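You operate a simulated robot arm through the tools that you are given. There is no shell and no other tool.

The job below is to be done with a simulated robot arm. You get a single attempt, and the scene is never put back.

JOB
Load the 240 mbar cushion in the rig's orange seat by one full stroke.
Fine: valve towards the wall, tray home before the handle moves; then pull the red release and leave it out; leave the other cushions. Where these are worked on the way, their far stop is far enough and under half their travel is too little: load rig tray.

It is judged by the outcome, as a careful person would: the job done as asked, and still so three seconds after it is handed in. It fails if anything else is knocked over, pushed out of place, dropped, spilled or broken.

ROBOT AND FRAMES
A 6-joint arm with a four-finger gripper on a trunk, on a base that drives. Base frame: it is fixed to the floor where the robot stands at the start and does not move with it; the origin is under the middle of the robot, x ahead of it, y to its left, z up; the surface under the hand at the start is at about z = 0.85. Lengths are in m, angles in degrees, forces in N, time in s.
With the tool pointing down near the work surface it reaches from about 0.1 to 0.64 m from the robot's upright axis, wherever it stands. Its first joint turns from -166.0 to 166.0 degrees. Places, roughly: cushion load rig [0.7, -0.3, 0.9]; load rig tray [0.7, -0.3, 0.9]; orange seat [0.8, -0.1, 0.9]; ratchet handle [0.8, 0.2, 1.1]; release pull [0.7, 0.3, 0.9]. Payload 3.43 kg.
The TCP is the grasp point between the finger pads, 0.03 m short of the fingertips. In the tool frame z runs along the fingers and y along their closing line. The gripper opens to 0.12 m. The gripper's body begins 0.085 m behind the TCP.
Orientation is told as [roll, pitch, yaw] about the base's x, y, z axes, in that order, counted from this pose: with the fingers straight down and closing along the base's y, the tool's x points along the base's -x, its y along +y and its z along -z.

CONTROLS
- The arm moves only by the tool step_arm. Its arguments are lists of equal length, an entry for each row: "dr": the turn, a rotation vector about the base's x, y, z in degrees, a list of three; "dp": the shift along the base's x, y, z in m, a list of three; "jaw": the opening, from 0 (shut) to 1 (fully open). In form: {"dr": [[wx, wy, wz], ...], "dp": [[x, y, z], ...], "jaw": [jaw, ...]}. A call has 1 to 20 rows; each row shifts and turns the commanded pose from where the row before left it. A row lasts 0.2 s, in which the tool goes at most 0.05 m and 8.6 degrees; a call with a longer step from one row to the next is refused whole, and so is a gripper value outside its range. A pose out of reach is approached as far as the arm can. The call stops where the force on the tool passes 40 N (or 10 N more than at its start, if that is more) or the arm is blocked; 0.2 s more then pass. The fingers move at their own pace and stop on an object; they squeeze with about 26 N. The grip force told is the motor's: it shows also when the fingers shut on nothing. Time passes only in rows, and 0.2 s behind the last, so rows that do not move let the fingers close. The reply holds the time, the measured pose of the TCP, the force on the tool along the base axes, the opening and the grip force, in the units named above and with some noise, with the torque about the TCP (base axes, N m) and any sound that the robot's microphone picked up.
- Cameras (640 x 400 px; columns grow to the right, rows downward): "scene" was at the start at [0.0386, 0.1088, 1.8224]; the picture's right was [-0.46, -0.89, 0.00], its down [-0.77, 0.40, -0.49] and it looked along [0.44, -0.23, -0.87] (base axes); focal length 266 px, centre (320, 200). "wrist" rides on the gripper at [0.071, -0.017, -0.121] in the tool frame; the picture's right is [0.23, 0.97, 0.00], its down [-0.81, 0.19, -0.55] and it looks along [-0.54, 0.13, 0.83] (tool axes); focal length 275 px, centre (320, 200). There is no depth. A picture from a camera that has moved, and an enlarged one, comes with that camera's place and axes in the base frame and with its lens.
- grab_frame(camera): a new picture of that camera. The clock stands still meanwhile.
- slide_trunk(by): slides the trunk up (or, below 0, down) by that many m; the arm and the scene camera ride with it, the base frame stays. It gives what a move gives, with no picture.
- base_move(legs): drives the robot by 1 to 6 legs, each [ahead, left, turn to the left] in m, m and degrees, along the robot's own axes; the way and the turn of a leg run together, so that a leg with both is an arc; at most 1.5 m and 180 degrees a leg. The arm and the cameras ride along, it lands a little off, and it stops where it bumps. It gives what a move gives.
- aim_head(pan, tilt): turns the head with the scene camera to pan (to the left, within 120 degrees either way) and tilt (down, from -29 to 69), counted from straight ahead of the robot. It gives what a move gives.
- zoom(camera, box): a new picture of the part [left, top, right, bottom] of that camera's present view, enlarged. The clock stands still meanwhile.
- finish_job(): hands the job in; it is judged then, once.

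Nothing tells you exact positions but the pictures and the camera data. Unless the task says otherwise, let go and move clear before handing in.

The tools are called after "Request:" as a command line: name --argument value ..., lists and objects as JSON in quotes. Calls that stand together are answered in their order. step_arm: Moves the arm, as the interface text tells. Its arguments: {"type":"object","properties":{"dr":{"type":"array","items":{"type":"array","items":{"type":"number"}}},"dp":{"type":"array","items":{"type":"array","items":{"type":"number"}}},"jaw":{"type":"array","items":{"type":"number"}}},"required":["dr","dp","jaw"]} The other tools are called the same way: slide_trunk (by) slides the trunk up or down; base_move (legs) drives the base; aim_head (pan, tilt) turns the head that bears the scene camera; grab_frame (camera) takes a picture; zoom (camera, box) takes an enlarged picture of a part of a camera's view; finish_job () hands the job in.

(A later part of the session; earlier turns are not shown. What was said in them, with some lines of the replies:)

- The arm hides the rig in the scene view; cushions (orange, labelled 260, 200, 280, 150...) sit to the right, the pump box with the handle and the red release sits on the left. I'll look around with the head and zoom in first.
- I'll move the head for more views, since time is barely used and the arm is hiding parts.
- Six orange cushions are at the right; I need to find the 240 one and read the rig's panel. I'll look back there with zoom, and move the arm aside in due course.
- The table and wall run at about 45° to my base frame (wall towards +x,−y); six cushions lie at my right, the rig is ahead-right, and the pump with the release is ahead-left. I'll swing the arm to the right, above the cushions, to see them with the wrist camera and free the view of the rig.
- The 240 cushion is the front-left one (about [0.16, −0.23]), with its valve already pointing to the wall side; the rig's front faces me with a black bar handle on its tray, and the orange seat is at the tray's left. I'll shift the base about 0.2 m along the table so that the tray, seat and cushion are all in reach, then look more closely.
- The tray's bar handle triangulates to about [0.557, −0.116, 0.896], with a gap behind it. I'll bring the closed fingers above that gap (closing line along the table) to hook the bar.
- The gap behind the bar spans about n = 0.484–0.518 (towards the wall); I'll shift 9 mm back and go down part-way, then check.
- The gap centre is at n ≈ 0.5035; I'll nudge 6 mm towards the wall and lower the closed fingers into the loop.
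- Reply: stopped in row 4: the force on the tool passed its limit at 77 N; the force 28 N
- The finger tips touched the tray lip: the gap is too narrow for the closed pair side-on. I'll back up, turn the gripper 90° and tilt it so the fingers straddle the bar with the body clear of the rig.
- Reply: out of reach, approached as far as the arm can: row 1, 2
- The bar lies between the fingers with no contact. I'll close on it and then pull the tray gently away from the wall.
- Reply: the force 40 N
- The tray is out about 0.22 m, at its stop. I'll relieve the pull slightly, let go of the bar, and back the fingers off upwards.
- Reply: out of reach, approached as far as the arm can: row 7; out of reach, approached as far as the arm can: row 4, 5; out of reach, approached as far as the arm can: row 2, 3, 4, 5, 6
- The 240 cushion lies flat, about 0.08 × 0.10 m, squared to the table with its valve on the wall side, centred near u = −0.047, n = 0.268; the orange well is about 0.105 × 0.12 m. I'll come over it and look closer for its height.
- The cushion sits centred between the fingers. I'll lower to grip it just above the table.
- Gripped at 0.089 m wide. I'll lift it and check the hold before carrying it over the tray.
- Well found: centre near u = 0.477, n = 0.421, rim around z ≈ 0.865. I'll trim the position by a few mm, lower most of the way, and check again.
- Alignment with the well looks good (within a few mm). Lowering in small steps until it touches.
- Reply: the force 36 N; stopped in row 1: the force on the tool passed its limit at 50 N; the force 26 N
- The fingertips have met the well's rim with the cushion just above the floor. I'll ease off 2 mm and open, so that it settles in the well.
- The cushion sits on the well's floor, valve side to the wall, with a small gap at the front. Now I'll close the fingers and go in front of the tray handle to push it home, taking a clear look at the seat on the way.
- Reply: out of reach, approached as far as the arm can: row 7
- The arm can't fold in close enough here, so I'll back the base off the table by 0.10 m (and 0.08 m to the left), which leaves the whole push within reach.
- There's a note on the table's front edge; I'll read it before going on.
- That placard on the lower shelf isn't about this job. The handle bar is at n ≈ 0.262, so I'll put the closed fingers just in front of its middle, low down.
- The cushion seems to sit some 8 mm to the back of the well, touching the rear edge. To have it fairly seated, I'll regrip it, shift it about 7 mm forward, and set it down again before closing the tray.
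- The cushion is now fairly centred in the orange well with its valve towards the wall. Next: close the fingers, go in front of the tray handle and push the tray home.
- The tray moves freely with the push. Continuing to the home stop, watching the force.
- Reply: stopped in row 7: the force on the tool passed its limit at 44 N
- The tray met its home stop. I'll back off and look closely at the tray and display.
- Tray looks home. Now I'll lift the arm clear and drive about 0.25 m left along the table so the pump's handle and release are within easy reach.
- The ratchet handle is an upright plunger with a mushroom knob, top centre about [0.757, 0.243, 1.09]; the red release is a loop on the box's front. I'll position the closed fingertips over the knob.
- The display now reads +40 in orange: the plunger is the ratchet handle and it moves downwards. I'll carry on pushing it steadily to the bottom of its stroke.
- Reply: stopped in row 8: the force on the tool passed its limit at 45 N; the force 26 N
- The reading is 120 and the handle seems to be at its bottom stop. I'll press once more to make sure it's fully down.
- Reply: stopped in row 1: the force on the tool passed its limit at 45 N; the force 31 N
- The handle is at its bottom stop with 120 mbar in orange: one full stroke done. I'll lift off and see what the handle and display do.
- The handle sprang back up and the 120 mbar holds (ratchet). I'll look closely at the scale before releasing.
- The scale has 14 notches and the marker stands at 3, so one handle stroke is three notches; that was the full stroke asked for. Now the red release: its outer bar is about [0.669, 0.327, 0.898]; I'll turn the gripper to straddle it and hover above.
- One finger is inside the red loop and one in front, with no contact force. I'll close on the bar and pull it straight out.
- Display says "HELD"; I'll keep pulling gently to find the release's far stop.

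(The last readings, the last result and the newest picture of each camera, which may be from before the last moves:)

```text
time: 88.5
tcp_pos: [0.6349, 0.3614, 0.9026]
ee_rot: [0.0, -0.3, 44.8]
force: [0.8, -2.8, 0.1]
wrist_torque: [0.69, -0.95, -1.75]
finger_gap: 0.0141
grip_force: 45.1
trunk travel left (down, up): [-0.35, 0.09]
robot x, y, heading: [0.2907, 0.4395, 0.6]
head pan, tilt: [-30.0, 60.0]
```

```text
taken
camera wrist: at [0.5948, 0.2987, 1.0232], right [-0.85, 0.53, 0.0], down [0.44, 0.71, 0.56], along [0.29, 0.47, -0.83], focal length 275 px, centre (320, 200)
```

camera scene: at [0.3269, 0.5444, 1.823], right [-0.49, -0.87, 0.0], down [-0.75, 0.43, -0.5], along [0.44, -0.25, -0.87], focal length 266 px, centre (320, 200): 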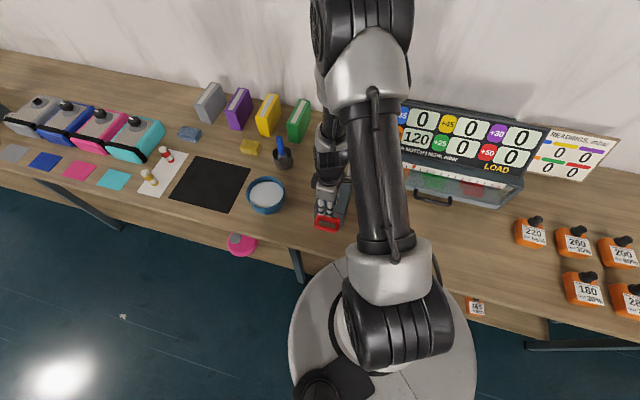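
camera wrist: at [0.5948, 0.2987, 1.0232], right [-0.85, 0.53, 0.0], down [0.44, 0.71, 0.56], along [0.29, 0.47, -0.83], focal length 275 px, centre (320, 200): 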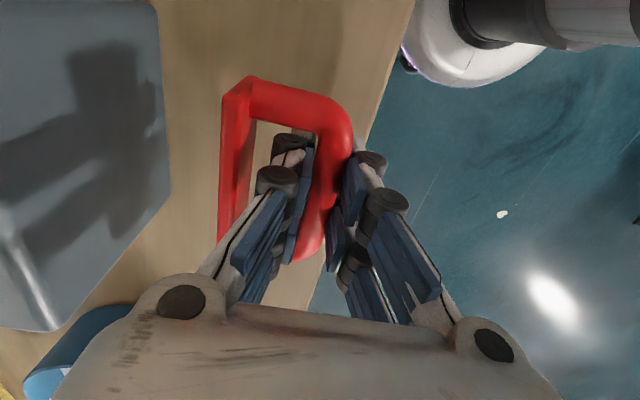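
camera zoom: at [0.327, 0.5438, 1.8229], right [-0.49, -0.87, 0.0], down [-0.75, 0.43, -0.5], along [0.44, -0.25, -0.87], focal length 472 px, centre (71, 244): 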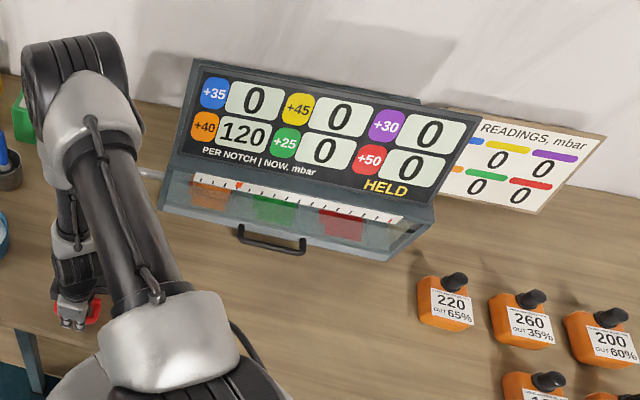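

Request:
step_arm --dr '[[0, 0, 0], [0, 0, 0], [0, 0, 0], [0, 0, 0], [0, 0, 0]]' --dp '[[-0.003, 0.003, 0], [-0.003, 0.003, 0], [-0.003, 0.003, 0], [-0.003, 0.003, 0], [-0.003, 0.003, 0]]' --jaw '[0, 0, 0, 0, 0]'

Request:
grab_frame --camera "wrist"

Request:
grab_frame --camera "scene"

```text
time: 89.3
tcp_pos: [0.6344, 0.3616, 0.901]
ee_rot: [-0.6, -0.7, 44.3]
force: [2.3, -19.1, -15.1]
wrist_torque: [-0.44, 0.41, -0.66]
finger_gap: 0.0137
grip_force: 44.9
trunk travel left (down, up): [-0.35, 0.09]
robot x, y, heading: [0.2926, 0.4399, 0.6]
head pan, tilt: [-30.0, 60.0]
stopped in row 3: the force on the tool passed its limit at 44 N (the readings are from after the stop); the commanded pose is now the measured one
```

```text
taken
camera wrist: at [0.5916, 0.3006, 1.0228], right [-0.84, 0.54, -0.01], down [0.44, 0.7, 0.56], along [0.31, 0.47, -0.83], focal length 275 px, centre (320, 200)
```

wrist: 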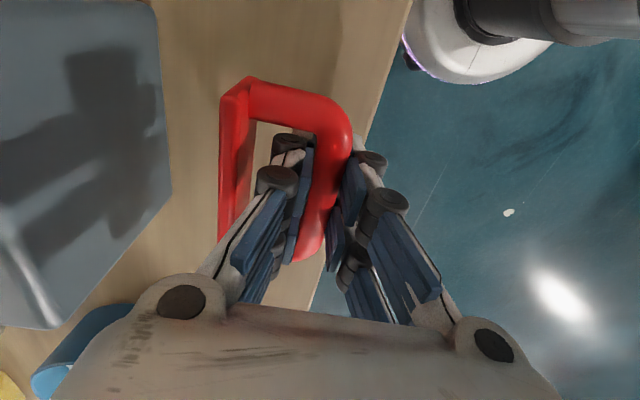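

```text
taken
camera scene: at [0.3281, 0.5416, 1.8229], right [-0.49, -0.87, 0.0], down [-0.75, 0.43, -0.5], along [0.43, -0.25, -0.87], focal length 266 px, centre (320, 200)
```

scene: 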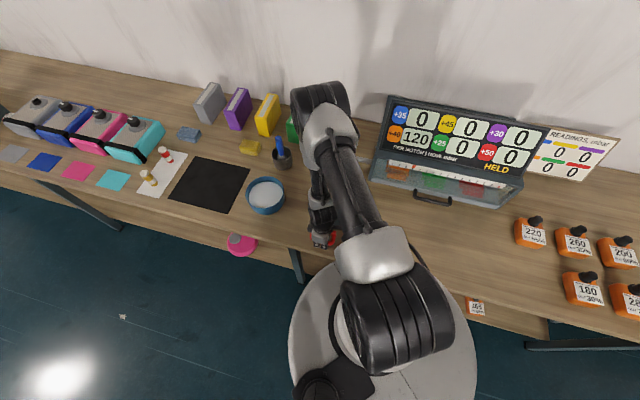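

The release has reached its far stop. I'll ease the load, open the fingers just enough, and lift straight up, leaving it out.

Request:
step_arm --dr '[[0, 0, 0], [0, 0, 0], [0, 0, 0], [0, 0, 0]]' --dp '[[0.001, -0.001, 0], [0, 0, 0], [0, 0, 0], [0, 0, 0]]' --jaw '[0.15, 0.27, 0.27, 0.27]'

Request:
grab_frame --camera "wrist"

```text
time: 90.3
tcp_pos: [0.6342, 0.3645, 0.9024]
ee_rot: [-0.6, -0.6, 44.5]
force: [0.7, -0.3, -0.2]
wrist_torque: [0.03, -0.02, 0.01]
finger_gap: 0.0324
grip_force: 0.0
trunk travel left (down, up): [-0.35, 0.09]
robot x, y, heading: [0.2895, 0.4397, 0.5]
head pan, tilt: [-30.0, 60.0]
```

```text
taken
camera wrist: at [0.592, 0.3019, 1.0231], right [-0.85, 0.53, -0.01], down [0.43, 0.71, 0.56], along [0.31, 0.47, -0.83], focal length 275 px, centre (320, 200)
```

wrist: 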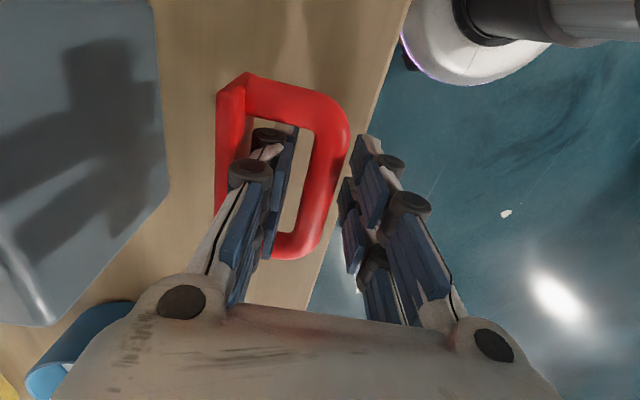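

Request:
step_arm --dr '[[0, 0, 0], [0, 0, 0], [0, 0, 0], [0, 0, 0], [0, 0, 0], [0, 0, 0]]' --dp '[[0, 0, 0.02], [0, 0, 0.02], [0, 0, 0.03], [0, 0, 0.04], [0, 0, 0.04], [0, 0, 0.04]]' --jaw '[0.27, 0.27, 0.27, 0.27, 0.27, 0.27]'

Request:
grab_frame --camera "wrist"

Request:
zoom --camera "scene" --box '[280, 90, 640, 260]'

```text
time: 91.7
tcp_pos: [0.6343, 0.3654, 1.0941]
ee_rot: [-0.8, -0.5, 44.6]
force: [0.0, 0.0, 1.0]
wrist_torque: [-0.04, -0.02, 0.0]
finger_gap: 0.0324
grip_force: 0.2
trunk travel left (down, up): [-0.35, 0.09]
robot x, y, heading: [0.292, 0.4355, 0.6]
head pan, tilt: [-30.0, 60.0]
```

```text
taken
camera wrist: at [0.5924, 0.3031, 1.2145], right [-0.85, 0.53, -0.01], down [0.43, 0.71, 0.56], along [0.31, 0.47, -0.83], focal length 275 px, centre (320, 200)
```

wrist: 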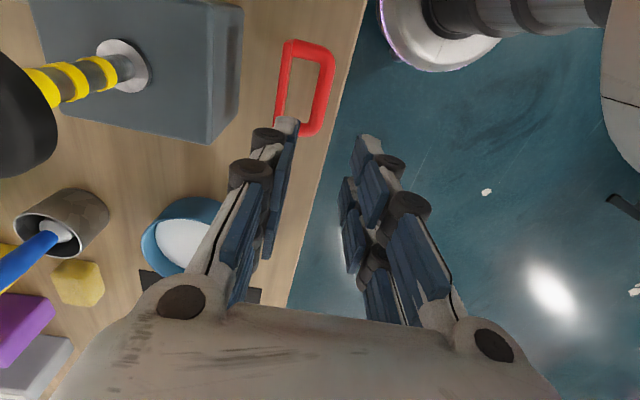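

```text
1.78 times, centred on (460, 175) of scene
camera zoom: at [0.3259, 0.5446, 1.823], right [-0.49, -0.87, 0.0], down [-0.75, 0.43, -0.5], along [0.44, -0.25, -0.87], focal length 472 px, centre (71, 244)
```

zoom: 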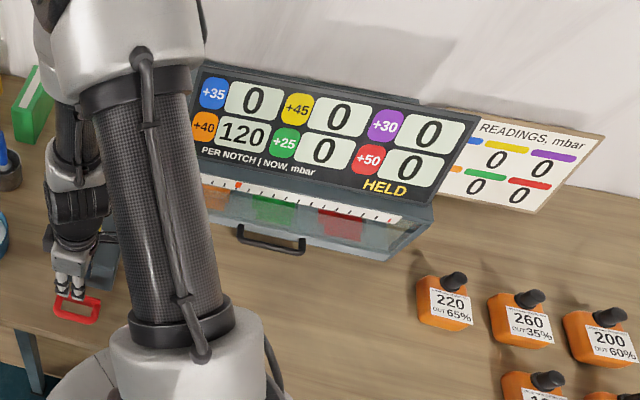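

The red release stays out and the display reads 120, HELD. I'll move the arm up clear, wait a moment, and check everything once more.

Request:
step_arm --dr '[[0, 0, 0], [0, 0, 0], [0, 0, 0], [0, 0, 0], [0, 0, 0], [0, 0, 0], [0, 0, 0]]' --dp '[[0, 0, 0.04], [0, 0, 0.04], [0, 0, 0.04], [0, 0, 0.02], [0, 0, 0], [0, 0, 0], [0, 0, 0]]' --jaw '[0.27, 0.27, 0.27, 0.27, 0.27, 0.27, 0.27]'

Request:
aim_head --pan -60 --tilt 45

Request:
grab_frame --camera "scene"

Request:
zoom --camera "scene" --box '[260, 120, 440, 260]'

Request:
grab_frame --camera "wrist"

```text
time: 93.3
tcp_pos: [0.6341, 0.3654, 1.2342]
ee_rot: [-0.5, -0.6, 44.6]
force: [-0.4, 0.4, 0.9]
wrist_torque: [-0.01, -0.02, 0.04]
finger_gap: 0.0321
grip_force: 0.0
trunk travel left (down, up): [-0.35, 0.09]
robot x, y, heading: [0.2907, 0.4388, 0.7]
head pan, tilt: [-30.0, 60.0]
```

```text
time: 94.2
tcp_pos: [0.633, 0.3654, 1.233]
ee_rot: [-0.5, -0.5, 44.6]
force: [-0.4, 0.5, 0.3]
wrist_torque: [-0.01, -0.02, -0.01]
finger_gap: 0.0323
grip_force: 0.1
trunk travel left (down, up): [-0.35, 0.09]
robot x, y, heading: [0.2908, 0.4368, 0.5]
head pan, tilt: [-60.0, 45.0]
```

```text
taken
camera scene: at [0.3108, 0.5067, 1.8425], right [-0.86, -0.51, 0.0], down [-0.36, 0.61, -0.71], along [0.36, -0.61, -0.71], focal length 266 px, centre (320, 200)
```

scene: 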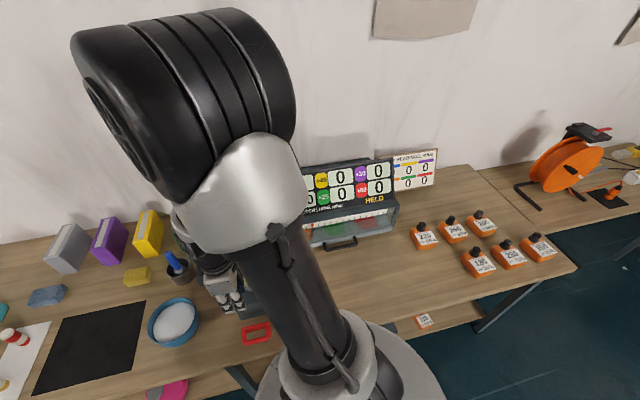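

```text
2.86 times, centred on (350, 190) of scene
camera zoom: at [0.3108, 0.5067, 1.8425], right [-0.86, -0.51, 0.0], down [-0.36, 0.61, -0.71], along [0.36, -0.61, -0.71], focal length 759 px, centre (234, 229)
```

zoom: 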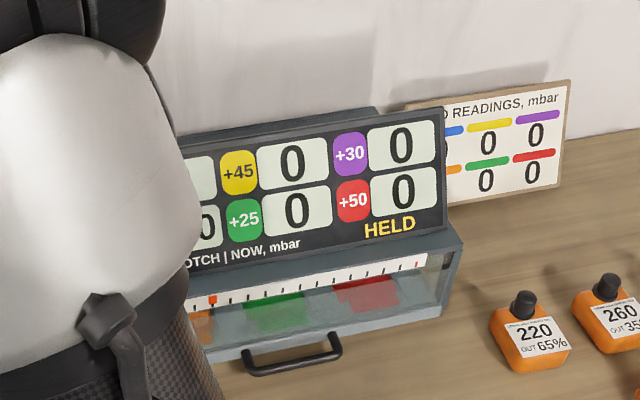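

```text
taken
camera wrist: at [0.592, 0.3035, 1.3541], right [-0.85, 0.53, -0.01], down [0.43, 0.71, 0.56], along [0.31, 0.47, -0.83], focal length 275 px, centre (320, 200)
```

wrist: 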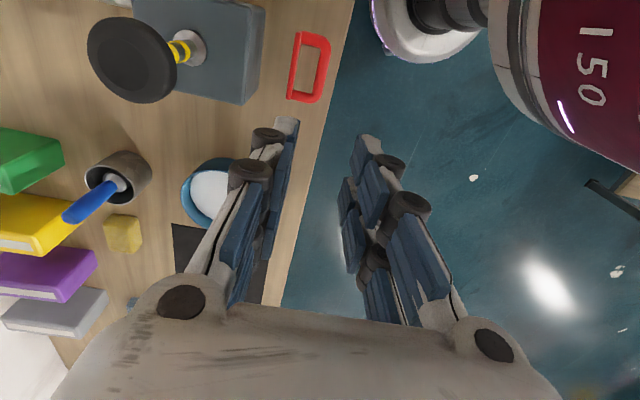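

The 240 cushion is in the orange seat with its valve towards the wall and the tray home. One full handle stroke gave 120 mbar (display reads HELD), the red release is out, and the other cushions are untouched. The arm is clear, so I'm handing in.

Request:
finish_job

```text
The job is handed in.
```

I loaded the 240 mbar cushion in the rig's orange seat with one full handle stroke, and the job is handed in.

- **Cushion:** it sits in the orange well with its valve towards the wall. I set it down twice, because the first time it lay about 8 mm too far back.
- **Tray:** I opened it to its stop, then pushed it fully home before touching the handle.
- **Stroke:** I pushed the handle down once to its bottom stop, which is three notches at +40. The orange display reads 120 mbar.
- **"Full stroke":** I took it to mean one push of the handle, not the rig's whole 14-notch scale.
- **Release:** I pulled the red release to its far stop and left it out. The display changed from LOAD to HELD.
- **Everything else:** the other cushions and items on the table were left as they were. Early on, the fingers bumped the tray's front edge while I was lining up on its handle; nothing moved.

I could not see the orange figure on the "END READINGS" board, because the rig hid it from the camera.
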